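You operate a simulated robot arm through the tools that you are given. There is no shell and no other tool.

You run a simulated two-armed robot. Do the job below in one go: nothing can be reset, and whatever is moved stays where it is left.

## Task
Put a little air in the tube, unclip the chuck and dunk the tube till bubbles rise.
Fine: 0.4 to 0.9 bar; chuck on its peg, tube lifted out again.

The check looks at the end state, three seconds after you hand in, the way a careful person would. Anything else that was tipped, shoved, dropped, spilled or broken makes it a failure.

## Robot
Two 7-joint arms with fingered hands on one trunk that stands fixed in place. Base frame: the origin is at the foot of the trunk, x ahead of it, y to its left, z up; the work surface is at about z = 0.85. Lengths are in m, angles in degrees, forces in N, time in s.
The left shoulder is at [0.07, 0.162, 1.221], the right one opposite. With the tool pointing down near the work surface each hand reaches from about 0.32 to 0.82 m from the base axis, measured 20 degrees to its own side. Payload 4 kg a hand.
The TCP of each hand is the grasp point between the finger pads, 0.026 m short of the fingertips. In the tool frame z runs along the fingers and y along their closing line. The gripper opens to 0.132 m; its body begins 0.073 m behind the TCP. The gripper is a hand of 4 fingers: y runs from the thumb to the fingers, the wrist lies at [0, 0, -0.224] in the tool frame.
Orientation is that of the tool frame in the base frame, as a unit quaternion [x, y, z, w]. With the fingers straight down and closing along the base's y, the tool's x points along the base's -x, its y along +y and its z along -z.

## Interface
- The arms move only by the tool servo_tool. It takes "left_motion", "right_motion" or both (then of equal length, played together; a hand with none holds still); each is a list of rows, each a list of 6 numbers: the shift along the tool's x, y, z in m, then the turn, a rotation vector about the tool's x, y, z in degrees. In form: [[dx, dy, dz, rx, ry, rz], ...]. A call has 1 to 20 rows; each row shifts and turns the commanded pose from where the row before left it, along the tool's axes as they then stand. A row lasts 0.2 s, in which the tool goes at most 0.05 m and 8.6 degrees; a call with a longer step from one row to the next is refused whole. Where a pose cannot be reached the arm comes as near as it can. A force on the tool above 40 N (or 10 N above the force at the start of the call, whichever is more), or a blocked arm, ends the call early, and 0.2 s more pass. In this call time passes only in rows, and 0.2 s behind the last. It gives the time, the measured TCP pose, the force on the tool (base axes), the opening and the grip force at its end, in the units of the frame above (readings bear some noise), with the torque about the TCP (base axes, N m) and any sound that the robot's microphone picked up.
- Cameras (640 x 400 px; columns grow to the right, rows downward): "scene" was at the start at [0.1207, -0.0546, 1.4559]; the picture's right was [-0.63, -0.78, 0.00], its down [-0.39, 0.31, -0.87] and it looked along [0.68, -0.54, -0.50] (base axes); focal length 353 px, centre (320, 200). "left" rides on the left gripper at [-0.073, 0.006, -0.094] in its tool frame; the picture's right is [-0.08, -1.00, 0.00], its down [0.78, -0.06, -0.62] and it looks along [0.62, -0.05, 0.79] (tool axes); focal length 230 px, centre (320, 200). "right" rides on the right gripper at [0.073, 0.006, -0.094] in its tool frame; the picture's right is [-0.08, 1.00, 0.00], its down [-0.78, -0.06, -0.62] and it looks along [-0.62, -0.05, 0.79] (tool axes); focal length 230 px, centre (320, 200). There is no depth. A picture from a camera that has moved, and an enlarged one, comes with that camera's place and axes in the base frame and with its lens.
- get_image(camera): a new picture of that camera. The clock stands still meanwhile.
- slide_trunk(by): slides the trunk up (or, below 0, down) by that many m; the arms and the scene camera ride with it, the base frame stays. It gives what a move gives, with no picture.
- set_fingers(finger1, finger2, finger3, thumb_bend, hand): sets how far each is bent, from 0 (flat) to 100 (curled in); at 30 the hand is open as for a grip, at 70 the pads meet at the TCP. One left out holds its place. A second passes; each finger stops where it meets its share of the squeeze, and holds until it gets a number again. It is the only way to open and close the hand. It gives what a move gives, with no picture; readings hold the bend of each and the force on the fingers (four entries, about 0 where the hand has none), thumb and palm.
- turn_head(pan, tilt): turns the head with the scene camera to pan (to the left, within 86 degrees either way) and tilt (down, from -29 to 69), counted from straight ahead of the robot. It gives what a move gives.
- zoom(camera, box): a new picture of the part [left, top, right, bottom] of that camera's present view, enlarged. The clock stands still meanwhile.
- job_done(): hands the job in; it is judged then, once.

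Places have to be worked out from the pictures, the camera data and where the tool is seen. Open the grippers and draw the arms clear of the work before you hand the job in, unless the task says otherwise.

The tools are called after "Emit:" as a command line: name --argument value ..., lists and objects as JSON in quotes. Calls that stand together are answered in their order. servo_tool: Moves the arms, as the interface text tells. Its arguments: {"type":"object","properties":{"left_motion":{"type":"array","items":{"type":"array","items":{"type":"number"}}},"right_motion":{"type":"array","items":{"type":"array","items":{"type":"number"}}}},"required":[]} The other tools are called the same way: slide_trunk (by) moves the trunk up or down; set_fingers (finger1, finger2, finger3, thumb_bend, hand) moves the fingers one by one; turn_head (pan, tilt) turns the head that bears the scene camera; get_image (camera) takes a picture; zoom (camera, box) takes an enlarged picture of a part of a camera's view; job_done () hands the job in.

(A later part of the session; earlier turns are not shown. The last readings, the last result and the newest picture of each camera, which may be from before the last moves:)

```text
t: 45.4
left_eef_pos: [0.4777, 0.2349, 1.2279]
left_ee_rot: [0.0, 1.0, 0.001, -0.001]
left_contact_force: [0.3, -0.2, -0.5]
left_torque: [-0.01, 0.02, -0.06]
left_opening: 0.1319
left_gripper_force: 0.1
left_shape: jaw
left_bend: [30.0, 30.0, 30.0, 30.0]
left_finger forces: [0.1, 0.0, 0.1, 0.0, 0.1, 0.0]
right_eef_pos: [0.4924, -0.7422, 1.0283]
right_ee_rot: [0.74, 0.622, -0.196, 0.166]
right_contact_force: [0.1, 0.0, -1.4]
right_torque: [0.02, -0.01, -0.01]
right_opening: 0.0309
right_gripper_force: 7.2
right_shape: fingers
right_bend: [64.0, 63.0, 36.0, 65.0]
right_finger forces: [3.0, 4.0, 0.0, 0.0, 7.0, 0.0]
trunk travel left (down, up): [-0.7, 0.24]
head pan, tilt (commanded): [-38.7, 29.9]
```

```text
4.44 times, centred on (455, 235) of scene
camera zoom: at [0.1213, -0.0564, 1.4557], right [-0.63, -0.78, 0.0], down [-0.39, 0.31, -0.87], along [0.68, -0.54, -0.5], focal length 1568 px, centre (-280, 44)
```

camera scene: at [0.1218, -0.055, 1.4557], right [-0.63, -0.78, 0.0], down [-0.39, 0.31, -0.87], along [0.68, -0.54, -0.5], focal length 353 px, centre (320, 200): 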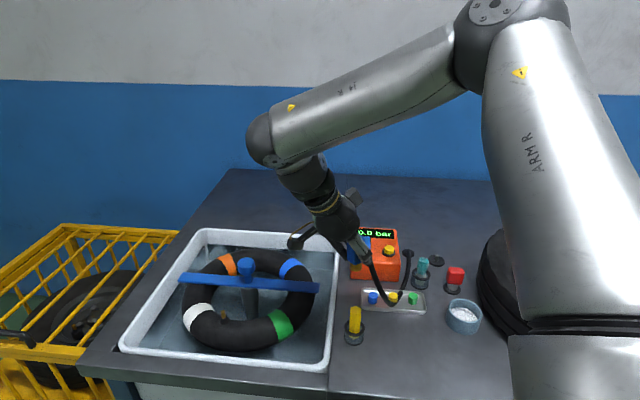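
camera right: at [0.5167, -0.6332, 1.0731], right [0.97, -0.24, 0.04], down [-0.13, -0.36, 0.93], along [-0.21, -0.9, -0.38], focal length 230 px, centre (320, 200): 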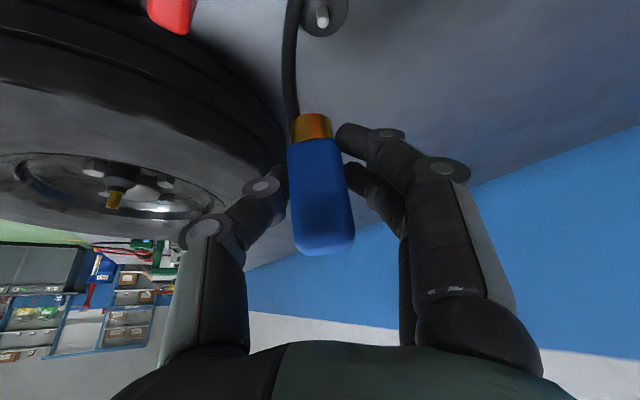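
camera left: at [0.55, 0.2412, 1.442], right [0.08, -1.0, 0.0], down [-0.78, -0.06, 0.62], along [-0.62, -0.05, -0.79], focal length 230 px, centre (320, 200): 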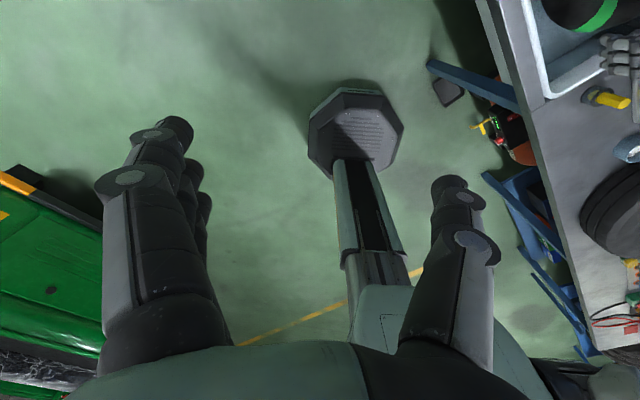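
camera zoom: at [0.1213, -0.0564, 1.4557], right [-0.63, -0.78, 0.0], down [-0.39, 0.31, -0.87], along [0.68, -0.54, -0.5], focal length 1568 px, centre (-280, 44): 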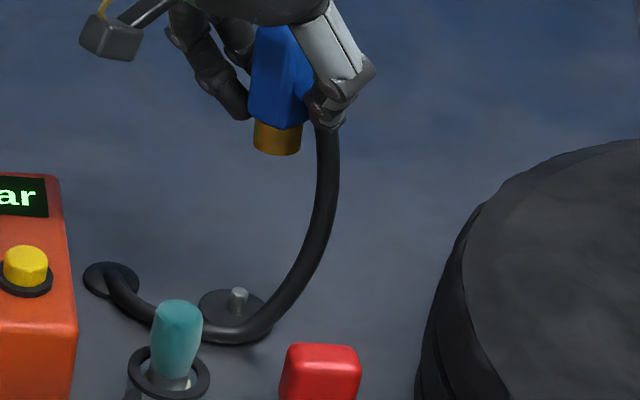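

Combining both cameras, the pin top is at about (0.500, -0.7545, 0.864) while the chuck collar is at (0.489, -0.742, 0.978). I shift by (+0.011, -0.0125) and lower 5 cm, then re-check.

Emit:
servo_tool --right_motion '[[0.008, 0.0065, 0.0243, 0, 0, 0], [0.008, 0.0065, 0.0243, 0, 0, 0]]'

Emit:
zoom --camera "right" --box '[250, 0, 390, 130]'

Emit:
zoom --camera "scene" --box '[405, 190, 495, 290]'

```text
t: 46.0
left_eef_pos: [0.4792, 0.2344, 1.229]
left_ee_rot: [0.0, 1.0, 0.001, -0.001]
left_contact_force: [0.2, 0.6, -0.2]
left_torque: [0.02, 0.02, -0.01]
left_opening: 0.1321
left_gripper_force: 0.0
left_shape: jaw
left_bend: [30.0, 30.0, 30.0, 30.0]
left_finger forces: [0.0, 0.1, 0.0, 0.0, 0.1, 0.0]
right_eef_pos: [0.5046, -0.7541, 0.9782]
right_ee_rot: [0.741, 0.621, -0.197, 0.166]
right_contact_force: [-0.3, 0.5, -0.9]
right_torque: [0.01, 0.01, -0.03]
right_opening: 0.0308
right_gripper_force: 6.8
right_shape: fingers
right_bend: [64.0, 63.0, 36.0, 65.0]
right_finger forces: [2.9, 4.3, 0.0, 0.1, 7.1, 0.1]
trunk travel left (down, up): [-0.7, 0.24]
head pan, tilt (commanded): [-38.7, 29.9]
```

```text
3.08 times, centred on (320, 65) of right
camera zoom: at [0.5284, -0.6448, 1.0233], right [0.97, -0.24, 0.04], down [-0.13, -0.36, 0.92], along [-0.21, -0.9, -0.38], focal length 708 px, centre (320, 615)
```

zoom: 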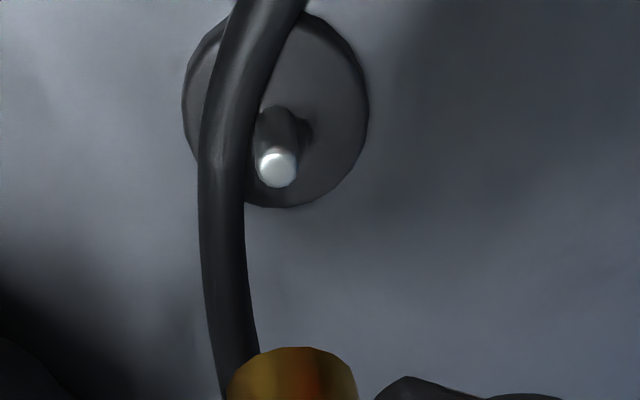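

```text
4.00 times, centred on (450, 240) of scene
camera zoom: at [0.1222, -0.0562, 1.4557], right [-0.63, -0.78, 0.0], down [-0.39, 0.31, -0.87], along [0.68, -0.54, -0.5], focal length 1412 px, centre (-200, 40)
```

zoom: 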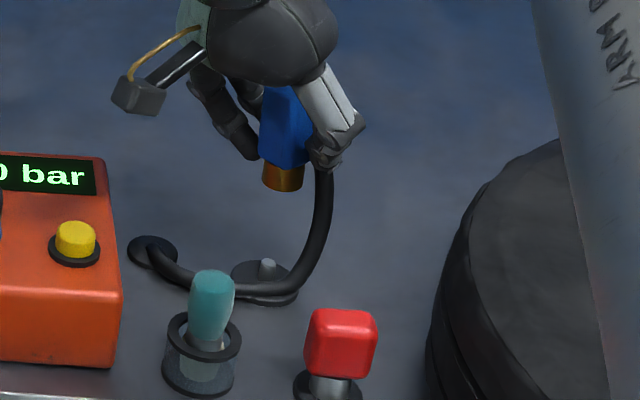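

The collar's vertical projection lands on the pin in the scene view and within about 3 mm in the hand view. I lower another 5.5 cm so the collar is just above the pin.

Emit:
servo_tool --right_motion '[[0.0092, -0.0005, 0.0159, 0, 0, 0], [0.0092, -0.0005, 0.0159, 0, 0, 0], [0.009, 0, 0.0159, 0, 0, 0]]'

Emit:
zoom --camera "right" --box '[250, 20, 390, 150]'

Emit:
zoom --camera "scene" --box '[405, 200, 495, 300]'

```text
t: 46.8
left_eef_pos: [0.4789, 0.2362, 1.2276]
left_ee_rot: [0.0, 1.0, -0.001, 0.0]
left_contact_force: [0.0, -0.3, -0.3]
left_torque: [-0.01, 0.02, 0.0]
left_opening: 0.132
left_gripper_force: 0.0
left_shape: jaw
left_bend: [30.0, 30.0, 30.0, 30.0]
left_finger forces: [0.1, 0.1, 0.1, 0.0, 0.0, 0.0]
right_eef_pos: [0.5009, -0.7529, 0.9259]
right_ee_rot: [0.741, 0.62, -0.197, 0.166]
right_contact_force: [-0.7, 0.4, -1.0]
right_torque: [0.01, -0.04, 0.02]
right_opening: 0.0305
right_gripper_force: 7.3
right_shape: fingers
right_bend: [64.0, 63.0, 36.0, 65.0]
right_finger forces: [3.0, 4.2, 0.0, 0.0, 6.9, 0.0]
trunk travel left (down, up): [-0.7, 0.24]
head pan, tilt (commanded): [-38.7, 29.9]
```

```text
3.08 times, centred on (320, 85) of right
camera zoom: at [0.5271, -0.6431, 0.9705], right [0.97, -0.24, 0.04], down [-0.13, -0.36, 0.93], along [-0.21, -0.9, -0.38], focal length 708 px, centre (320, 554)
```

zoom: 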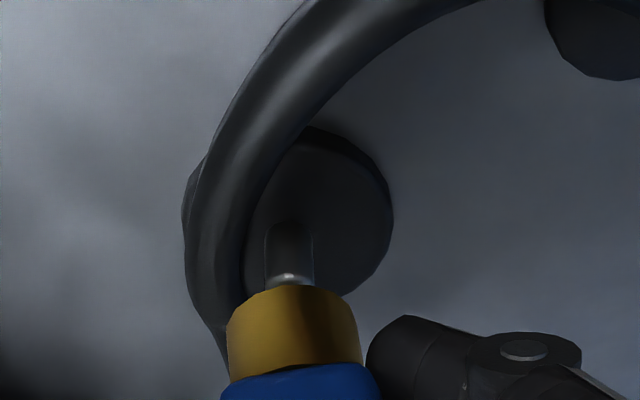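

```text
4.00 times, centred on (450, 250) of scene
camera zoom: at [0.1208, -0.0546, 1.4559], right [-0.63, -0.78, 0.0], down [-0.39, 0.31, -0.87], along [0.68, -0.54, -0.5], focal length 1412 px, centre (-200, 0)
```

zoom: 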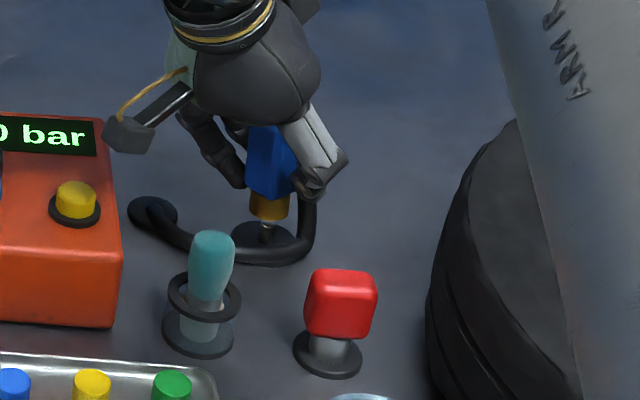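

Collar and pin line up in both views. I lower gently in small steps, watching the force.

Emit:
servo_tool --right_motion '[[0.0018, 0, 0.0062, 0, 0, 0], [0.003, 0, 0.0052, 0, 0, 0], [0.003, 0, 0.0052, 0, 0, 0]]'

Emit:
zoom --camera "right" --box '[250, 20, 390, 150]'

Emit:
zoom --camera "scene" --box '[405, 200, 495, 300]'

```text
t: 47.6
left_eef_pos: [0.4775, 0.2363, 1.2287]
left_ee_rot: [0.0, 1.0, 0.001, 0.0]
left_contact_force: [1.5, 1.1, 0.2]
left_torque: [-0.01, -0.01, -0.01]
left_opening: 0.132
left_gripper_force: 0.0
left_shape: jaw
left_bend: [30.0, 30.0, 30.0, 30.0]
left_finger forces: [0.1, 0.1, 0.1, 0.0, 0.1, 0.0]
right_eef_pos: [0.5033, -0.7554, 0.9071]
right_ee_rot: [0.741, 0.62, -0.196, 0.167]
right_contact_force: [-0.5, -0.3, -0.8]
right_torque: [0.03, 0.01, -0.01]
right_opening: 0.0307
right_gripper_force: 6.6
right_shape: fingers
right_bend: [64.0, 63.0, 36.0, 65.0]
right_finger forces: [2.9, 4.2, 0.0, 0.0, 7.1, 0.0]
trunk travel left (down, up): [-0.7, 0.24]
head pan, tilt (commanded): [-38.7, 29.9]
```

```text
3.08 times, centred on (320, 85) of right
camera zoom: at [0.5278, -0.6448, 0.9522], right [0.97, -0.24, 0.04], down [-0.13, -0.36, 0.93], along [-0.21, -0.9, -0.38], focal length 708 px, centre (320, 554)
```

zoom: 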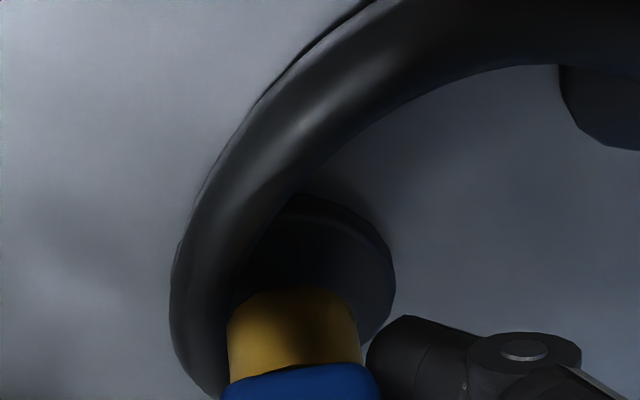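

```text
4.00 times, centred on (450, 250) of scene
camera zoom: at [0.121, -0.0548, 1.4558], right [-0.63, -0.78, 0.0], down [-0.39, 0.31, -0.87], along [0.68, -0.54, -0.5], focal length 1412 px, centre (-200, 0)
```

zoom: 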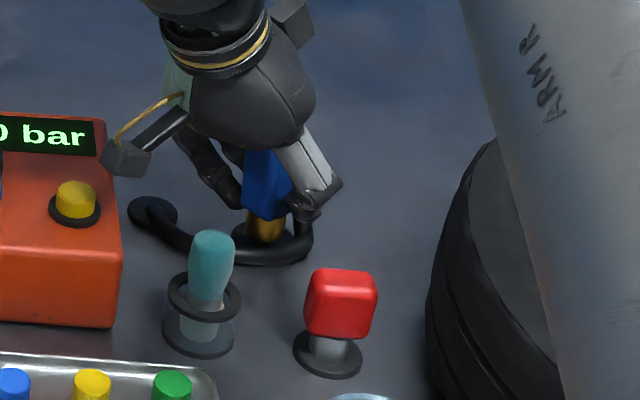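

No resistance, and the pin has vanished inside the collar. I continue down until contact with the base.

Emit:
servo_tool --right_motion '[[0.002, 0, 0.0035, 0, 0, 0], [0.002, 0, 0.0035, 0, 0, 0]]'

Emit:
zoom --camera "right" --box '[250, 20, 390, 150]'

Emit:
zoom --camera "scene" --box '[405, 210, 485, 290]'

```text
t: 48.2
left_eef_pos: [0.4774, 0.2369, 1.2288]
left_ee_rot: [0.001, 1.0, 0.0, 0.0]
left_contact_force: [1.0, 0.1, 0.6]
left_torque: [0.0, -0.01, -0.02]
left_opening: 0.1318
left_gripper_force: 0.0
left_shape: jaw
left_bend: [30.0, 30.0, 30.0, 30.0]
left_finger forces: [0.0, 0.0, 0.0, 0.0, 0.0, 0.0]
right_eef_pos: [0.5023, -0.7548, 0.9008]
right_ee_rot: [0.741, 0.619, -0.198, 0.167]
right_contact_force: [0.1, -0.2, 1.7]
right_torque: [-0.03, -0.01, 0.01]
right_opening: 0.0305
right_gripper_force: 7.9
right_shape: fingers
right_bend: [64.0, 63.0, 36.0, 65.0]
right_finger forces: [3.5, 4.2, 0.0, 0.0, 8.0, 0.1]
trunk travel left (down, up): [-0.7, 0.24]
head pan, tilt (commanded): [-38.7, 29.9]
```

```text
3.08 times, centred on (320, 85) of right
camera zoom: at [0.5273, -0.6447, 0.945], right [0.97, -0.24, 0.04], down [-0.13, -0.36, 0.93], along [-0.21, -0.9, -0.38], focal length 708 px, centre (320, 554)
```

zoom: 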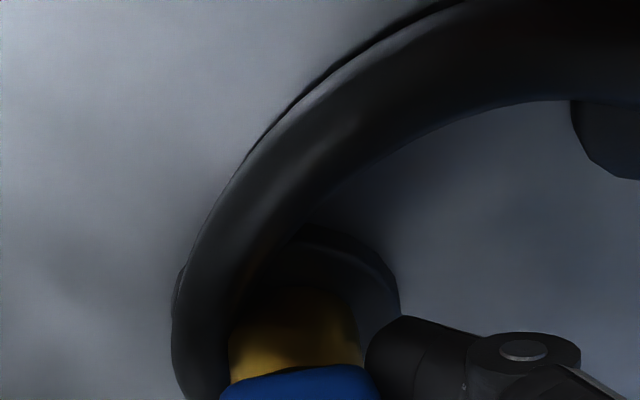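

```text
5.00 times, centred on (445, 250) of scene
camera zoom: at [0.1203, -0.0538, 1.456], right [-0.63, -0.78, 0.0], down [-0.39, 0.31, -0.87], along [0.68, -0.54, -0.5], focal length 1764 px, centre (-305, -50)
```

zoom: 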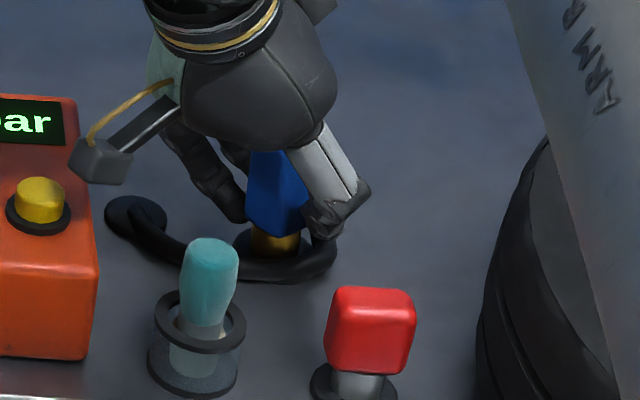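

A light upward force (about 2.6 N change) shows the collar is seated on the peg base. I release the chuck.

Emit:
set_fingers --hand "right" --finger1 46 --finger2 46 --finger3 40 --thumb_bend 46

Emit:
get_image --camera "right"

Emit:
zoom --camera "scene" --box '[405, 210, 485, 290]'

```text
t: 49.2
left_eef_pos: [0.4776, 0.2361, 1.2293]
left_ee_rot: [0.0, 1.0, 0.0, 0.0]
left_contact_force: [-0.3, 0.1, -0.2]
left_torque: [0.01, -0.03, 0.0]
left_opening: 0.1322
left_gripper_force: 0.2
left_shape: jaw
left_bend: [30.0, 30.0, 30.0, 30.0]
left_finger forces: [0.1, 0.0, 0.0, 0.0, 0.0, 0.0]
right_eef_pos: [0.5016, -0.7532, 0.8995]
right_ee_rot: [0.74, 0.621, -0.197, 0.166]
right_contact_force: [-0.8, -0.2, -0.3]
right_torque: [0.02, 0.01, -0.01]
right_opening: 0.0831
right_gripper_force: 0.1
right_shape: fingers
right_bend: [46.0, 46.0, 40.0, 46.0]
right_finger forces: [0.0, 0.1, 0.0, 0.0, 0.1, 0.0]
trunk travel left (down, up): [-0.7, 0.24]
head pan, tilt (commanded): [-38.7, 29.9]
```

```text
taken
camera right: at [0.5274, -0.6449, 0.944], right [0.97, -0.24, 0.04], down [-0.13, -0.36, 0.93], along [-0.21, -0.9, -0.38], focal length 230 px, centre (320, 200)
```

right: 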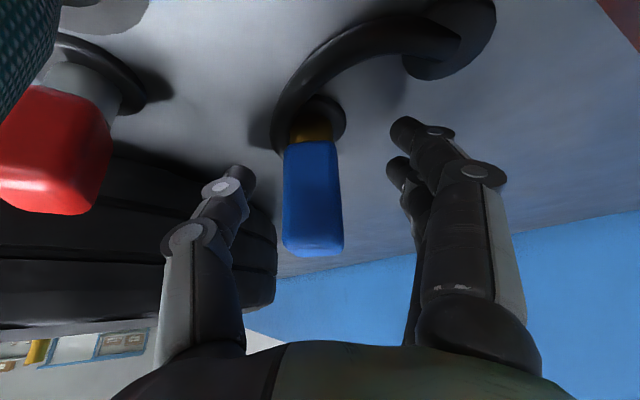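

```text
5.00 times, centred on (445, 250) of scene
camera zoom: at [0.1208, -0.0545, 1.4558], right [-0.63, -0.78, 0.0], down [-0.39, 0.31, -0.87], along [0.68, -0.54, -0.5], focal length 1764 px, centre (-305, -50)
```

zoom: 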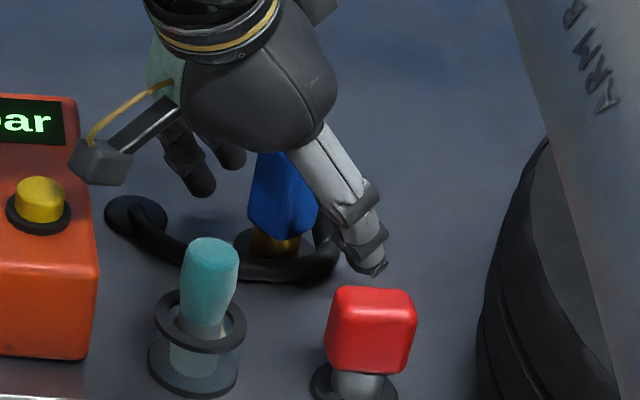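

The chuck stands upright on its peg. I back the hand straight up, clear of it.

Emit:
servo_tool --right_motion '[[-0.006, 0, -0.0105, 0, 0, 0], [-0.0149, 0, -0.026, 0, 0, 0], [-0.0149, 0, -0.026, 0, 0, 0], [-0.0149, 0, -0.026, 0, 0, 0], [-0.0149, 0, -0.026, 0, 0, 0]]'

Emit:
get_image --camera "right"

Emit:
zoom --camera "scene" --box '[405, 200, 495, 300]'

```text
t: 50.4
left_eef_pos: [0.4765, 0.2367, 1.2291]
left_ee_rot: [0.0, 1.0, -0.001, 0.001]
left_contact_force: [0.4, 0.4, -0.4]
left_torque: [-0.01, -0.02, -0.03]
left_opening: 0.1317
left_gripper_force: 0.2
left_shape: jaw
left_bend: [30.0, 30.0, 30.0, 30.0]
left_finger forces: [0.0, 0.1, 0.0, 0.1, 0.0, 0.0]
right_eef_pos: [0.5012, -0.754, 1.0329]
right_ee_rot: [0.741, 0.62, -0.197, 0.167]
right_contact_force: [-0.9, 1.2, -0.2]
right_torque: [0.02, 0.04, 0.06]
right_opening: 0.0836
right_gripper_force: 0.1
right_shape: fingers
right_bend: [46.0, 46.0, 40.0, 46.0]
right_finger forces: [0.0, 0.0, 0.0, 0.0, 0.0, 0.1]
trunk travel left (down, up): [-0.7, 0.24]
head pan, tilt (commanded): [-38.7, 29.9]
```

```text
taken
camera right: at [0.5262, -0.6436, 1.0774], right [0.97, -0.24, 0.04], down [-0.13, -0.36, 0.93], along [-0.21, -0.9, -0.38], focal length 230 px, centre (320, 200)
```

right: 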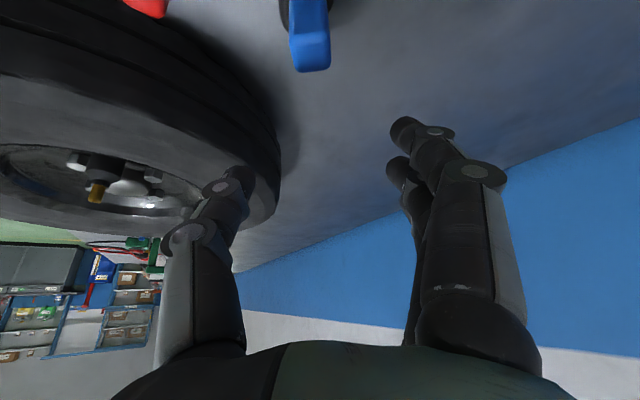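

```text
4.00 times, centred on (450, 250) of scene
camera zoom: at [0.12, -0.0537, 1.4559], right [-0.63, -0.78, 0.0], down [-0.39, 0.31, -0.87], along [0.68, -0.54, -0.5], focal length 1412 px, centre (-200, 0)
```

zoom: 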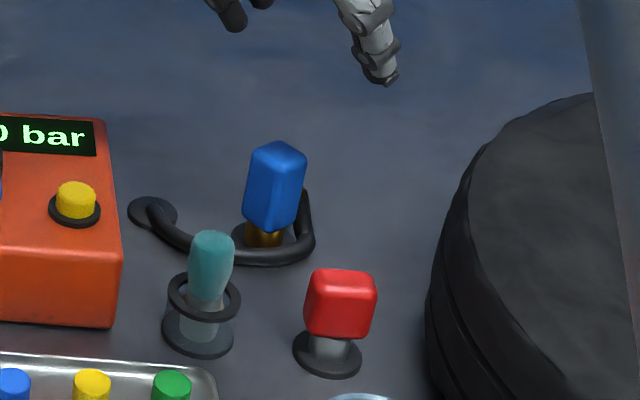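

The chuck is parked upright on its peg. Now I bring the hand back over the open middle area so I can re-yaw it for the knob.

Emit:
servo_tool --right_motion '[[0.035, -0.0062, -0.0224, 0, 0, 0], [0.035, -0.0062, -0.0224, 0, 0, 0], [0.035, -0.0062, -0.0224, 0, 0, 0], [0.035, -0.0062, -0.0224, 0, 0, 0], [0.035, -0.0062, -0.0224, 0, 0, 0], [0.035, -0.0062, -0.0224, 0, 0, 0], [0.035, -0.0062, -0.0224, 0, 0, 0], [-0.015, 0, -0.026, 0, 0, 0], [-0.015, 0, -0.026, 0, 0, 0], [-0.015, 0, -0.026, 0, 0, 0], [-0.015, 0, -0.026, 0, 0, 0]]'

Emit:
servo_tool --right_motion '[[0, 0, 0, -4.0, 0, -6.928], [0, 0, 0, -4.0, 0, -6.928], [0, 0, 0, -4.0, 0, -6.928], [0, 0, 0, -4.0, 0, -6.928], [0, 0, 0, -4.0, 0, -6.928], [0, 0, 0, -4.0, 0, -6.928], [0, 0, 0, -4.0, 0, -6.928], [0, 0, 0, -4.0, 0, -6.928], [0, 0, 0, -4.0, 0, -6.928], [0, 0, 0, -4.0, 0, -6.928], [0, 0, 0, -4.0, 0, -6.928], [0, 0, 0, -4.0, 0, -6.928], [0, 0, 0, -4.0, 0, -6.928], [0, 0, 0, -4.0, 0, -6.928], [0, 0, 0, -4.0, 0, -6.928]]'

Emit:
get_image --camera "scene"

```text
t: 52.8
left_eef_pos: [0.4765, 0.2358, 1.2295]
left_ee_rot: [0.0, 1.0, 0.0, 0.0]
left_contact_force: [0.1, 0.4, 0.4]
left_torque: [-0.01, -0.02, 0.0]
left_opening: 0.1319
left_gripper_force: 0.1
left_shape: jaw
left_bend: [30.0, 30.0, 30.0, 30.0]
left_finger forces: [0.1, 0.0, 0.0, 0.0, 0.0, 0.0]
right_eef_pos: [0.4792, -0.4939, 1.1293]
right_ee_rot: [0.741, 0.621, -0.193, 0.167]
right_contact_force: [-0.2, 0.2, -0.6]
right_torque: [0.02, -0.05, -0.01]
right_opening: 0.0834
right_gripper_force: 0.1
right_shape: fingers
right_bend: [46.0, 46.0, 40.0, 46.0]
right_finger forces: [0.1, 0.1, 0.0, 0.0, 0.1, 0.0]
right hand out of reach, approached as far as the arm can: row 9, 10, 11
trunk travel left (down, up): [-0.7, 0.24]
head pan, tilt (commanded): [-38.7, 29.9]
```

```text
t: 56.0
left_eef_pos: [0.478, 0.2362, 1.2281]
left_ee_rot: [0.0, 1.0, 0.0, 0.001]
left_contact_force: [-0.3, -0.7, 0.4]
left_torque: [0.02, 0.02, 0.0]
left_opening: 0.1319
left_gripper_force: 0.2
left_shape: jaw
left_bend: [30.0, 30.0, 30.0, 30.0]
left_finger forces: [0.1, 0.0, 0.0, 0.1, 0.0, 0.1]
right_eef_pos: [0.4799, -0.4915, 1.13]
right_ee_rot: [-0.169, 0.951, 0.046, 0.256]
right_contact_force: [1.1, -0.6, -0.5]
right_torque: [0.0, -0.01, 0.01]
right_opening: 0.0831
right_gripper_force: 0.1
right_shape: fingers
right_bend: [46.0, 46.0, 40.0, 46.0]
right_finger forces: [0.0, 0.0, 0.0, 0.1, 0.0, 0.1]
trunk travel left (down, up): [-0.7, 0.24]
head pan, tilt (commanded): [-38.7, 29.9]
```

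```text
taken
camera scene: at [0.1209, -0.0549, 1.4558], right [-0.63, -0.78, 0.0], down [-0.39, 0.31, -0.87], along [0.68, -0.54, -0.5], focal length 353 px, centre (320, 200)
```

scene: 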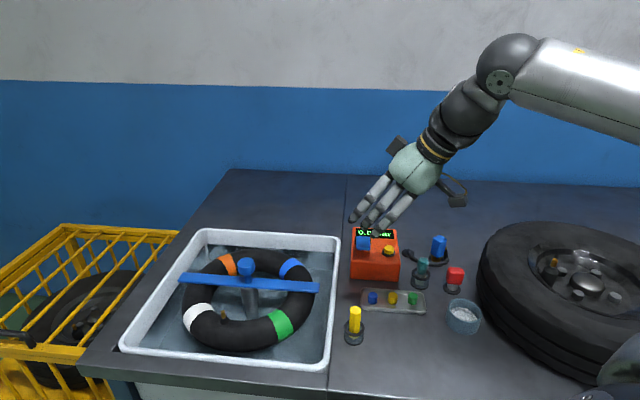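

All items look undisturbed. I lower the trunk 0.12 m so the arm has more room to push down on the knob; the hand will end at about 1.01, still above everything.

Emit:
slide_trunk --by -0.12

Emit:
get_image --camera "scene"

Emit:
zoom --camera "scene" --box '[100, 170, 360, 350]'

```text
t: 57.5
left_eef_pos: [0.4765, 0.2367, 1.1086]
left_ee_rot: [0.0, 1.0, 0.0, 0.001]
left_contact_force: [0.4, 0.4, -0.2]
left_torque: [-0.02, -0.01, -0.02]
left_opening: 0.132
left_gripper_force: 0.1
left_shape: jaw
left_bend: [30.0, 30.0, 30.0, 30.0]
left_finger forces: [0.1, 0.0, 0.0, 0.1, 0.1, 0.0]
right_eef_pos: [0.4787, -0.491, 1.0094]
right_ee_rot: [-0.167, 0.951, 0.045, 0.257]
right_contact_force: [-0.5, 0.6, 0.2]
right_torque: [-0.02, 0.01, 0.0]
right_opening: 0.0833
right_gripper_force: 0.1
right_shape: fingers
right_bend: [46.0, 46.0, 40.0, 46.0]
right_finger forces: [0.0, 0.1, 0.0, 0.1, 0.0, 0.0]
trunk travel left (down, up): [-0.58, 0.36]
head pan, tilt (commanded): [-38.7, 29.9]
```

```text
taken
camera scene: at [0.1205, -0.0545, 1.3359], right [-0.63, -0.78, 0.0], down [-0.39, 0.31, -0.87], along [0.68, -0.54, -0.5], focal length 353 px, centre (320, 200)
```

scene: 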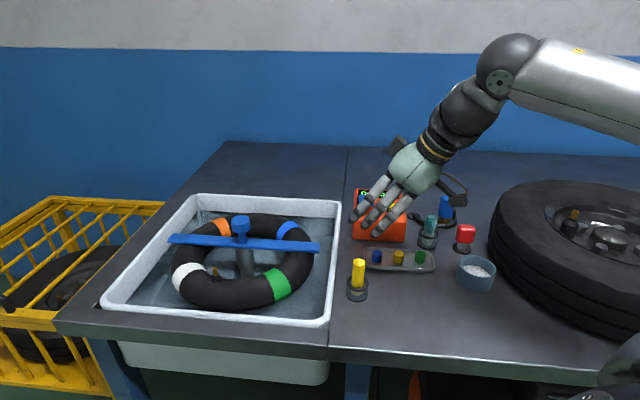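

```text
2.22 times, centred on (230, 260) of scene
camera zoom: at [0.1205, -0.0545, 1.3359], right [-0.63, -0.78, 0.0], down [-0.39, 0.31, -0.87], along [0.68, -0.54, -0.5], focal length 784 px, centre (520, 67)
```

zoom: 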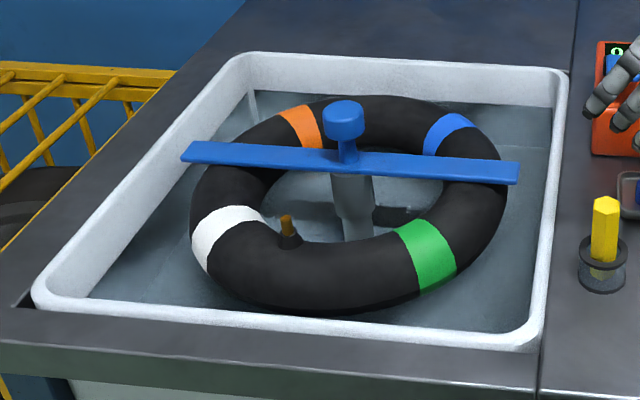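

With two camera heights, the knob top triangulates to roughly (0.745, -0.33, 0.905). I move above it at TCP z of about 1.02 and then refine using the hand camera.

Emit:
servo_tool --right_motion '[[-0.0329, 0.0084, 0.0174, 0, 0, 0], [-0.0329, 0.0084, 0.0174, 0, 0, 0], [-0.0329, 0.0084, 0.0174, 0, 0, 0], [-0.0329, 0.0084, 0.0174, 0, 0, 0], [-0.0329, 0.0084, 0.0174, 0, 0, 0], [-0.0329, 0.0084, 0.0174, 0, 0, 0], [-0.0329, 0.0084, 0.0174, 0, 0, 0], [-0.0329, 0.0084, 0.0174, 0, 0, 0]]'

Emit:
get_image --camera "right"

Emit:
zoom --camera "scene" --box '[130, 150, 330, 300]'

```text
t: 59.3
left_eef_pos: [0.4797, 0.236, 1.1075]
left_ee_rot: [0.0, 1.0, 0.001, -0.001]
left_contact_force: [0.3, -0.7, -0.6]
left_torque: [-0.02, 0.01, -0.01]
left_opening: 0.1317
left_gripper_force: 0.0
left_shape: jaw
left_bend: [30.0, 30.0, 30.0, 30.0]
left_finger forces: [0.0, 0.0, 0.0, 0.1, 0.0, 0.1]
right_eef_pos: [0.738, -0.3259, 1.0201]
right_ee_rot: [-0.166, 0.952, 0.045, 0.254]
right_contact_force: [0.3, 0.0, -0.8]
right_torque: [-0.01, 0.06, 0.0]
right_opening: 0.083
right_gripper_force: 0.0
right_shape: fingers
right_bend: [46.0, 46.0, 40.0, 46.0]
right_finger forces: [0.0, 0.1, 0.1, 0.1, 0.0, 0.1]
trunk travel left (down, up): [-0.58, 0.36]
head pan, tilt (commanded): [-38.7, 29.9]
```

```text
taken
camera right: at [0.6329, -0.3562, 1.0647], right [-0.28, 0.96, 0.04], down [0.37, 0.07, 0.93], along [0.89, 0.27, -0.37], focal length 230 px, centre (320, 200)
```

right: 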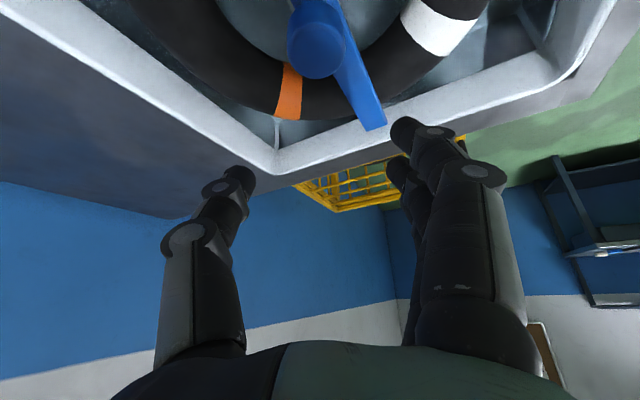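

```text
2.67 times, centred on (230, 225) of scene
camera zoom: at [0.1225, -0.0536, 1.3357], right [-0.63, -0.78, 0.0], down [-0.39, 0.31, -0.87], along [0.68, -0.54, -0.5], focal length 941 px, centre (560, 133)
```

zoom: 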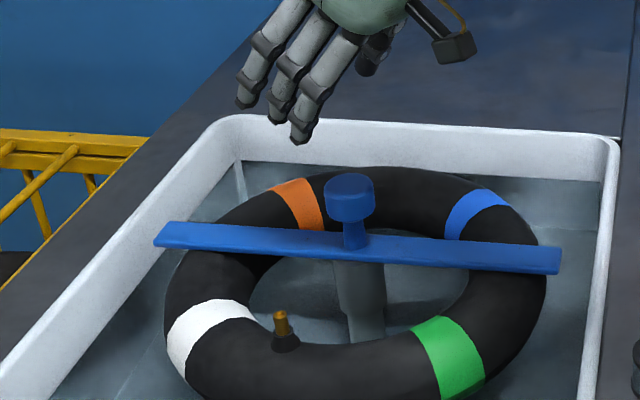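

The hand is aligned over the knob (about 3 mm off in y_t) with the knob top near 0.907. I descend with open fingers straddling it.

Emit:
servo_tool --right_motion '[[0.0123, 0.0028, 0.0213, 0, 0, 0], [0.0123, 0, 0.0213, 0, 0, 0], [0.0123, 0, 0.0213, 0, 0, 0], [0.0123, 0, 0.0213, 0, 0, 0]]'

Emit:
get_image --camera "right"

Emit:
zoom --camera "scene" --box '[130, 150, 330, 300]'

```text
t: 60.3
left_eef_pos: [0.4783, 0.2362, 1.1082]
left_ee_rot: [0.0, 1.0, 0.0, -0.001]
left_contact_force: [-0.1, 0.3, 0.1]
left_torque: [0.02, 0.03, 0.02]
left_opening: 0.132
left_gripper_force: 0.2
left_shape: jaw
left_bend: [30.0, 30.0, 30.0, 30.0]
left_finger forces: [0.0, 0.0, 0.0, 0.1, 0.0, 0.0]
right_eef_pos: [0.7365, -0.3263, 0.9221]
right_ee_rot: [-0.167, 0.951, 0.046, 0.256]
right_contact_force: [-0.4, -0.2, 0.0]
right_torque: [0.01, 0.04, 0.03]
right_opening: 0.0832
right_gripper_force: 0.0
right_shape: fingers
right_bend: [46.0, 46.0, 40.0, 46.0]
right_finger forces: [0.1, 0.0, 0.1, 0.0, 0.0, 0.0]
trunk travel left (down, up): [-0.58, 0.36]
head pan, tilt (commanded): [-38.7, 29.9]
```

```text
taken
camera right: at [0.6313, -0.355, 0.9666], right [-0.28, 0.96, 0.04], down [0.37, 0.07, 0.93], along [0.89, 0.27, -0.37], focal length 230 px, centre (320, 200)
```

right: 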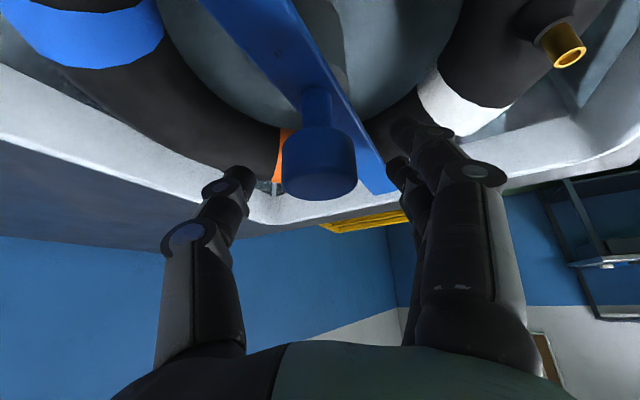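

```text
2.67 times, centred on (230, 225) of scene
camera zoom: at [0.1216, -0.0548, 1.3358], right [-0.63, -0.78, 0.0], down [-0.39, 0.31, -0.87], along [0.68, -0.54, -0.5], focal length 941 px, centre (560, 133)
```

zoom: 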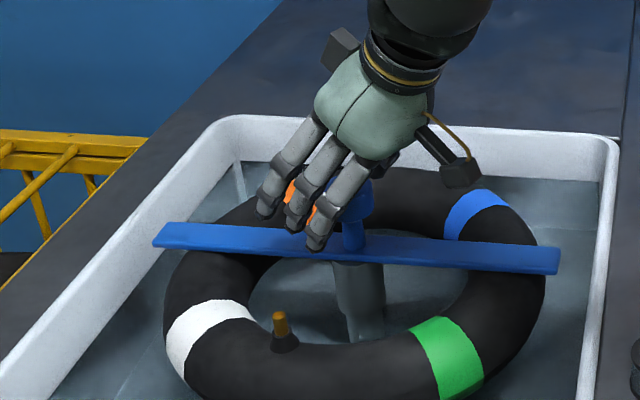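

The knob is nicely centred between the thumb and fingers. Another 26 mm down and then I close all fingers on it.

Emit:
servo_tool --right_motion '[[0.0065, 0.001, 0.01126, 0, 0, 0], [0.0065, 0, 0.01126, 0, 0, 0]]'

Emit:
set_fingers --hand "right" --finger1 72 --finger2 72 --finger3 72 --thumb_bend 72

Emit:
get_image --camera "right"

Emit:
zoom --camera "scene" --box '[130, 150, 330, 300]'

```text
t: 60.9
left_eef_pos: [0.4773, 0.2364, 1.1084]
left_ee_rot: [0.0, 1.0, -0.001, 0.0]
left_contact_force: [-0.7, 0.2, 0.5]
left_torque: [0.01, -0.02, -0.01]
left_opening: 0.1319
left_gripper_force: 0.1
left_shape: jaw
left_bend: [30.0, 30.0, 30.0, 30.0]
left_finger forces: [0.0, 0.0, 0.0, 0.0, 0.0, 0.0]
right_eef_pos: [0.7368, -0.3239, 0.8971]
right_ee_rot: [-0.168, 0.951, 0.046, 0.256]
right_contact_force: [0.8, -0.2, -0.2]
right_torque: [-0.01, 0.0, 0.0]
right_opening: 0.0833
right_gripper_force: 0.0
right_shape: fingers
right_bend: [46.0, 46.0, 40.0, 46.0]
right_finger forces: [0.1, 0.0, 0.0, 0.1, 0.1, 0.0]
trunk travel left (down, up): [-0.58, 0.36]
head pan, tilt (commanded): [-38.7, 29.9]
```

```text
t: 61.9
left_eef_pos: [0.4782, 0.2351, 1.107]
left_ee_rot: [0.0, 1.0, 0.001, 0.0]
left_contact_force: [-1.4, -0.9, 0.0]
left_torque: [0.01, 0.04, -0.01]
left_opening: 0.132
left_gripper_force: 0.0
left_shape: jaw
left_bend: [30.0, 30.0, 30.0, 30.0]
left_finger forces: [0.0, 0.0, 0.0, 0.0, 0.0, 0.0]
right_eef_pos: [0.7362, -0.3259, 0.8965]
right_ee_rot: [-0.167, 0.951, 0.045, 0.255]
right_contact_force: [3.8, -5.1, -3.3]
right_torque: [0.14, 0.09, 0.03]
right_opening: 0.0239
right_gripper_force: 11.9
right_shape: fingers
right_bend: [70.0, 70.0, 72.0, 67.0]
right_finger forces: [4.5, 4.0, 0.0, 0.1, 15.7, 0.0]
trunk travel left (down, up): [-0.58, 0.36]
head pan, tilt (commanded): [-38.7, 29.9]
```

```text
taken
camera right: at [0.6315, -0.3551, 0.9402], right [-0.28, 0.96, 0.04], down [0.37, 0.07, 0.93], along [0.89, 0.27, -0.37], focal length 230 px, centre (320, 200)
```

right: 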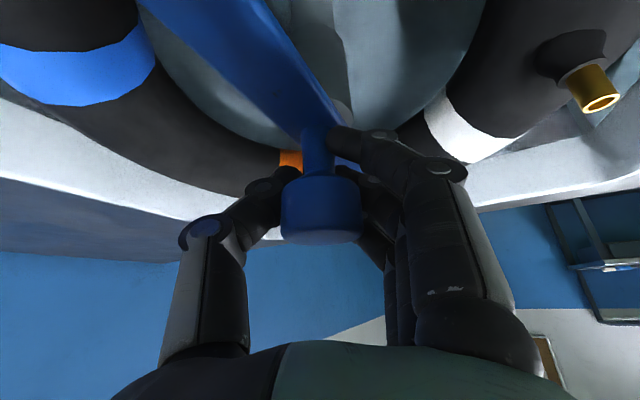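

```text
2.67 times, centred on (230, 225) of scene
camera zoom: at [0.122, -0.0556, 1.3357], right [-0.63, -0.78, 0.0], down [-0.39, 0.31, -0.87], along [0.68, -0.54, -0.5], focal length 941 px, centre (560, 133)
```

zoom: 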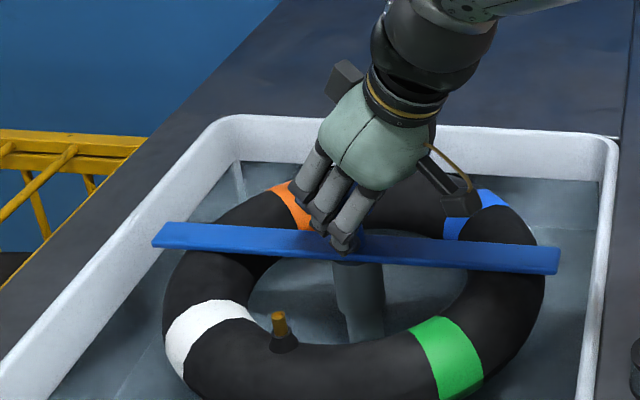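

The fingers have wrapped the stem under the knob head, with the tips just over the bar, which is good for pushing and for lifting. I push down gently first.

Emit:
servo_tool --right_motion '[[0.0025, 0, 0.00433, 0, 0, 0], [0.0025, 0, 0.00433, 0, 0, 0], [0.0025, 0, 0.00433, 0, 0, 0]]'

Emit:
zoom --camera "scene" --box '[130, 150, 330, 300]'

```text
t: 62.7
left_eef_pos: [0.4788, 0.2348, 1.1089]
left_ee_rot: [0.0, 1.0, 0.001, 0.0]
left_contact_force: [-0.8, -1.0, 0.4]
left_torque: [-0.02, 0.0, -0.02]
left_opening: 0.1319
left_gripper_force: 0.0
left_shape: jaw
left_bend: [30.0, 30.0, 30.0, 30.0]
left_finger forces: [0.0, 0.0, 0.0, 0.1, 0.0, 0.0]
right_eef_pos: [0.7364, -0.3244, 0.882]
right_ee_rot: [-0.166, 0.951, 0.045, 0.257]
right_contact_force: [6.4, -8.4, 5.1]
right_torque: [0.04, 0.0, 0.05]
right_opening: 0.0237
right_gripper_force: 12.5
right_shape: fingers
right_bend: [71.0, 71.0, 72.0, 67.0]
right_finger forces: [4.1, 3.6, 0.0, 0.1, 17.1, 0.1]
trunk travel left (down, up): [-0.58, 0.36]
head pan, tilt (commanded): [-38.7, 29.9]
```

```text
2.67 times, centred on (230, 225) of scene
camera zoom: at [0.1212, -0.0555, 1.3358], right [-0.63, -0.78, 0.0], down [-0.39, 0.31, -0.87], along [0.68, -0.54, -0.5], focal length 941 px, centre (560, 133)
```

zoom: 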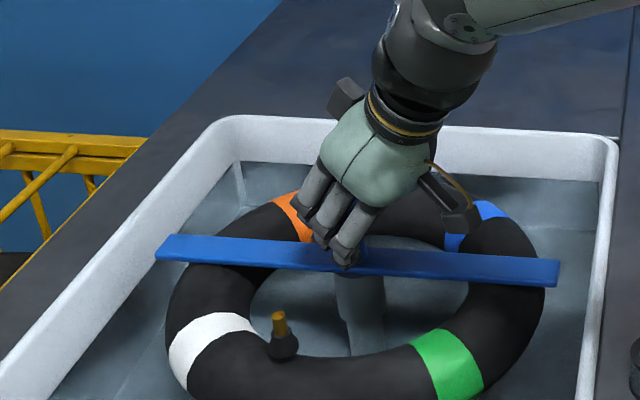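

The bar and tube go down together at about 8 N of vertical change. I keep pushing in small steps.

Emit:
servo_tool --right_motion '[[0.0035, 0, 0.0061, 0, 0, 0], [0.0035, 0, 0.0061, 0, 0, 0], [0.0035, 0, 0.0061, 0, 0, 0], [0.0035, 0, 0.0061, 0, 0, 0]]'

Emit:
zoom --camera "scene" --box '[130, 150, 330, 300]'

```text
t: 63.7
left_eef_pos: [0.4771, 0.2351, 1.1097]
left_ee_rot: [0.0, 1.0, 0.001, -0.001]
left_contact_force: [-0.3, -0.6, -0.4]
left_torque: [-0.01, 0.05, -0.01]
left_opening: 0.1318
left_gripper_force: 0.1
left_shape: jaw
left_bend: [30.0, 30.0, 30.0, 30.0]
left_finger forces: [0.0, 0.0, 0.1, 0.1, 0.0, 0.0]
right_eef_pos: [0.7368, -0.3235, 0.8532]
right_ee_rot: [-0.166, 0.951, 0.046, 0.257]
right_contact_force: [5.4, -9.5, 4.5]
right_torque: [0.04, 0.07, -0.02]
right_opening: 0.0238
right_gripper_force: 12.8
right_shape: fingers
right_bend: [71.0, 71.0, 72.0, 67.0]
right_finger forces: [4.1, 3.6, 0.1, 0.0, 17.3, 0.1]
trunk travel left (down, up): [-0.58, 0.36]
head pan, tilt (commanded): [-38.7, 29.9]
```

```text
2.67 times, centred on (230, 225) of scene
camera zoom: at [0.121, -0.0556, 1.3358], right [-0.63, -0.78, 0.0], down [-0.39, 0.31, -0.87], along [0.68, -0.54, -0.5], focal length 941 px, centre (560, 133)
```

zoom: 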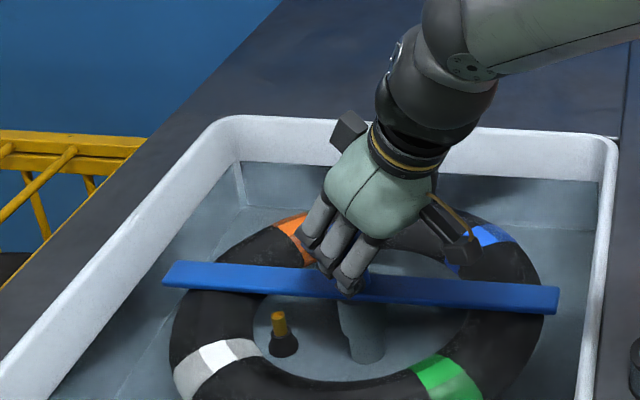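

The tube is now sinking below the surface, with the force steady. I push a bit further and look for bubbles.

Emit:
servo_tool --right_motion '[[0.0035, 0, 0.0061, 0, 0, 0], [0.0035, 0, 0.0061, 0, 0, 0], [0.0035, 0, 0.0061, 0, 0, 0]]'

Emit:
zoom --camera "scene" --box '[130, 170, 330, 320]'

Emit:
get_image --camera "right"

```text
t: 64.5
left_eef_pos: [0.4768, 0.234, 1.1086]
left_ee_rot: [0.0, 1.0, 0.002, 0.0]
left_contact_force: [-0.2, 0.5, 0.6]
left_torque: [0.01, 0.0, 0.01]
left_opening: 0.1318
left_gripper_force: 0.1
left_shape: jaw
left_bend: [30.0, 30.0, 30.0, 30.0]
left_finger forces: [0.0, 0.0, 0.0, 0.0, 0.1, 0.1]
right_eef_pos: [0.7364, -0.3246, 0.8325]
right_ee_rot: [-0.166, 0.951, 0.045, 0.257]
right_contact_force: [5.4, -9.8, 6.4]
right_torque: [0.01, 0.07, 0.01]
right_opening: 0.0238
right_gripper_force: 13.1
right_shape: fingers
right_bend: [71.0, 71.0, 72.0, 67.0]
right_finger forces: [4.2, 3.4, 0.0, 0.0, 17.8, 0.1]
trunk travel left (down, up): [-0.58, 0.36]
head pan, tilt (commanded): [-38.7, 29.9]
```

```text
2.67 times, centred on (230, 245) of scene
camera zoom: at [0.121, -0.0557, 1.3358], right [-0.63, -0.78, 0.0], down [-0.39, 0.31, -0.87], along [0.68, -0.54, -0.5], focal length 941 px, centre (560, 80)
```

zoom: 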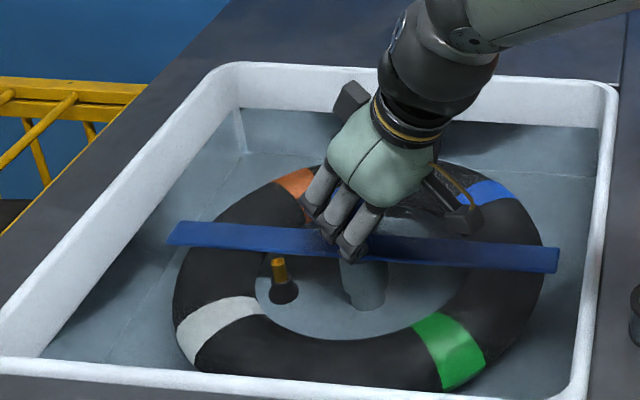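

```text
taken
camera right: at [0.6311, -0.3539, 0.8762], right [-0.28, 0.96, 0.04], down [0.37, 0.07, 0.93], along [0.89, 0.27, -0.37], focal length 230 px, centre (320, 200)
```

right: 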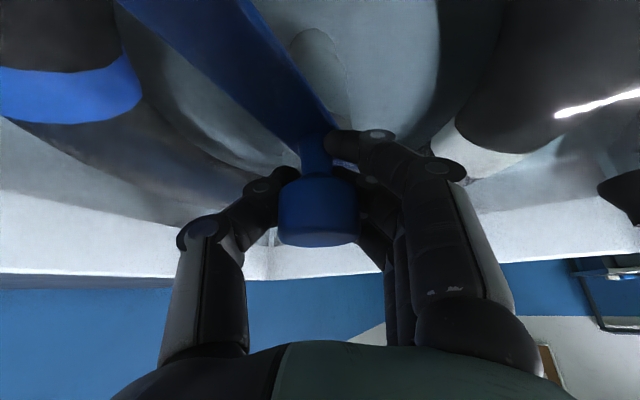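

The tube looks nearly fully submerged. I push about 1.2 cm more and hold for a couple of seconds to see or hear bubbles.

Emit:
servo_tool --right_motion '[[0.003, 0, 0.0052, 0, 0, 0], [0.003, 0, 0.0052, 0, 0, 0], [0, 0, 0, 0, 0, 0], [0, 0, 0, 0, 0, 0], [0, 0, 0, 0, 0, 0], [0, 0, 0, 0, 0, 0], [0, 0, 0, 0, 0, 0], [0, 0, 0, 0, 0, 0], [0, 0, 0, 0, 0, 0], [0, 0, 0, 0, 0, 0]]'

Emit:
zoom --camera "scene" --box '[130, 170, 330, 320]'

Emit:
get_image --camera "right"

```text
t: 66.7
left_eef_pos: [0.479, 0.235, 1.1089]
left_ee_rot: [0.001, 1.0, 0.002, -0.001]
left_contact_force: [0.2, 0.1, 0.7]
left_torque: [-0.02, 0.01, 0.03]
left_opening: 0.132
left_gripper_force: 0.1
left_shape: jaw
left_bend: [30.0, 30.0, 30.0, 30.0]
left_finger forces: [0.0, 0.1, 0.0, 0.0, 0.0, 0.0]
right_eef_pos: [0.7372, -0.3244, 0.8196]
right_ee_rot: [-0.166, 0.951, 0.046, 0.256]
right_contact_force: [3.3, -8.6, -1.0]
right_torque: [0.02, 0.05, 0.03]
right_opening: 0.0236
right_gripper_force: 12.1
right_shape: fingers
right_bend: [71.0, 71.0, 72.0, 67.0]
right_finger forces: [4.6, 3.8, 0.0, 0.0, 16.5, 0.0]
trunk travel left (down, up): [-0.58, 0.36]
head pan, tilt (commanded): [-38.7, 29.9]
```

```text
2.67 times, centred on (230, 245) of scene
camera zoom: at [0.1213, -0.0557, 1.3357], right [-0.63, -0.78, 0.0], down [-0.39, 0.31, -0.87], along [0.68, -0.54, -0.5], focal length 941 px, centre (560, 80)
```

zoom: 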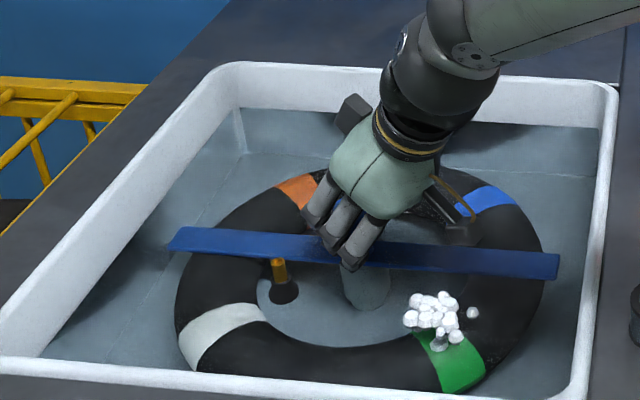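

```text
taken
camera right: at [0.6312, -0.354, 0.8642], right [-0.28, 0.96, 0.04], down [0.37, 0.07, 0.93], along [0.89, 0.27, -0.37], focal length 230 px, centre (320, 200)
```

right: 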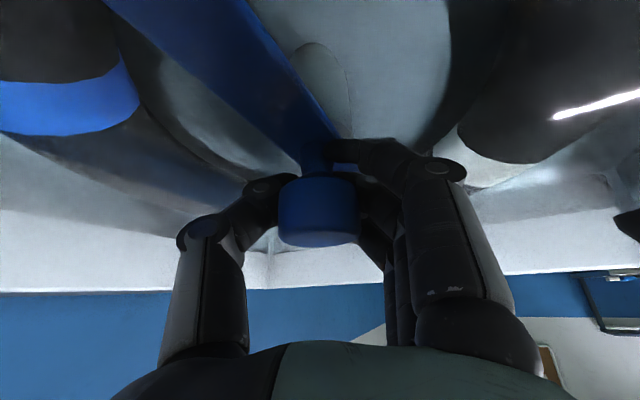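

Bubbles are rising at the green patch. The bar holds still with no spring force, so I'll lift it back up by the knob to its original height (TCP z of about 0.897).

Emit:
servo_tool --right_motion '[[0, 0, 0, 0, 0, 0], [0, 0, 0, 0, 0, 0], [-0.005, 0, -0.00866, 0, 0, 0], [-0.005, 0, -0.00866, 0, 0, 0], [-0.005, 0, -0.00866, 0, 0, 0], [-0.005, 0, -0.00866, 0, 0, 0]]'

Emit:
zoom --camera "scene" --box '[130, 160, 330, 310]'

```text
t: 68.1
left_eef_pos: [0.4782, 0.2363, 1.1084]
left_ee_rot: [0.0, 1.0, 0.0, 0.0]
left_contact_force: [0.6, 0.2, -0.4]
left_torque: [-0.02, -0.01, -0.01]
left_opening: 0.1317
left_gripper_force: 0.0
left_shape: jaw
left_bend: [30.0, 30.0, 30.0, 30.0]
left_finger forces: [0.0, 0.0, 0.0, 0.0, 0.1, 0.0]
right_eef_pos: [0.7371, -0.3239, 0.8609]
right_ee_rot: [-0.168, 0.951, 0.046, 0.256]
right_contact_force: [3.1, -7.9, 3.3]
right_torque: [0.07, 0.08, 0.02]
right_opening: 0.0234
right_gripper_force: 12.8
right_shape: fingers
right_bend: [71.0, 71.0, 72.0, 67.0]
right_finger forces: [4.7, 3.5, 0.0, 0.0, 16.5, 0.0]
trunk travel left (down, up): [-0.58, 0.36]
head pan, tilt (commanded): [-38.7, 29.9]
```

```text
2.67 times, centred on (230, 235) of scene
camera zoom: at [0.1207, -0.0555, 1.3358], right [-0.63, -0.78, 0.0], down [-0.39, 0.31, -0.87], along [0.68, -0.54, -0.5], focal length 941 px, centre (560, 107)
```

zoom: 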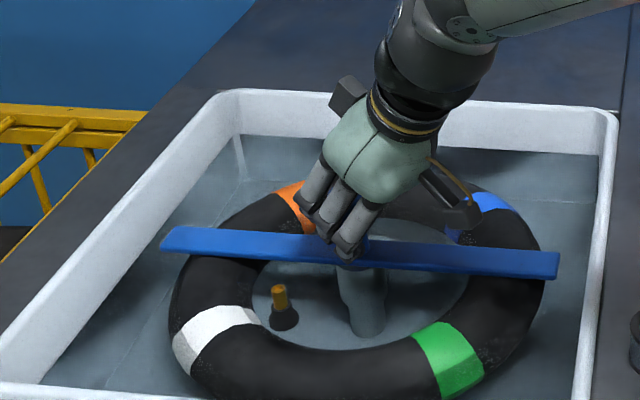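

The tube is coming up with the bar and the bubbles have stopped as it nears the surface. I continue to the original height.

Emit:
servo_tool --right_motion '[[-0.005, 0, -0.00866, 0, 0, 0], [-0.005, 0, -0.00866, 0, 0, 0], [-0.005, 0, -0.00866, 0, 0, 0], [-0.003, 0, -0.0052, 0, 0, 0]]'

Emit:
zoom --camera "scene" --box '[130, 150, 330, 300]'

```text
t: 69.1
left_eef_pos: [0.4785, 0.2349, 1.1069]
left_ee_rot: [0.0, 1.0, 0.001, -0.001]
left_contact_force: [0.3, 0.4, 0.3]
left_torque: [-0.01, -0.01, 0.02]
left_opening: 0.132
left_gripper_force: 0.0
left_shape: jaw
left_bend: [30.0, 30.0, 30.0, 30.0]
left_finger forces: [0.1, 0.0, 0.0, 0.1, 0.1, 0.1]
right_eef_pos: [0.7357, -0.3245, 0.896]
right_ee_rot: [-0.167, 0.951, 0.045, 0.256]
right_contact_force: [6.4, -6.5, -1.8]
right_torque: [0.08, 0.06, 0.01]
right_opening: 0.0238
right_gripper_force: 11.6
right_shape: fingers
right_bend: [71.0, 71.0, 72.0, 67.0]
right_finger forces: [3.8, 4.4, 0.0, 0.1, 16.1, 0.0]
trunk travel left (down, up): [-0.58, 0.36]
head pan, tilt (commanded): [-38.7, 29.9]
```

```text
2.67 times, centred on (230, 225) of scene
camera zoom: at [0.1221, -0.0557, 1.3356], right [-0.63, -0.78, 0.0], down [-0.39, 0.31, -0.87], along [0.68, -0.54, -0.5], focal length 941 px, centre (560, 133)
```

zoom: 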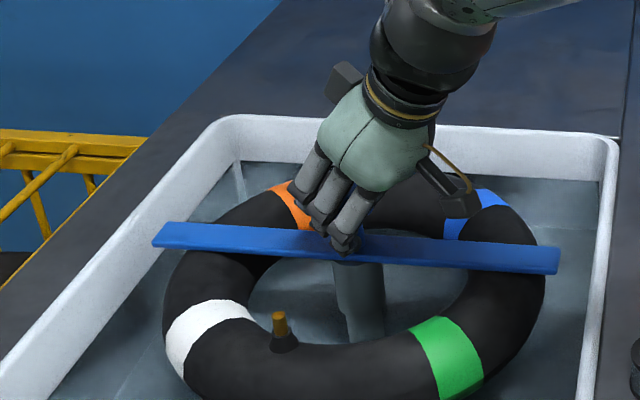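

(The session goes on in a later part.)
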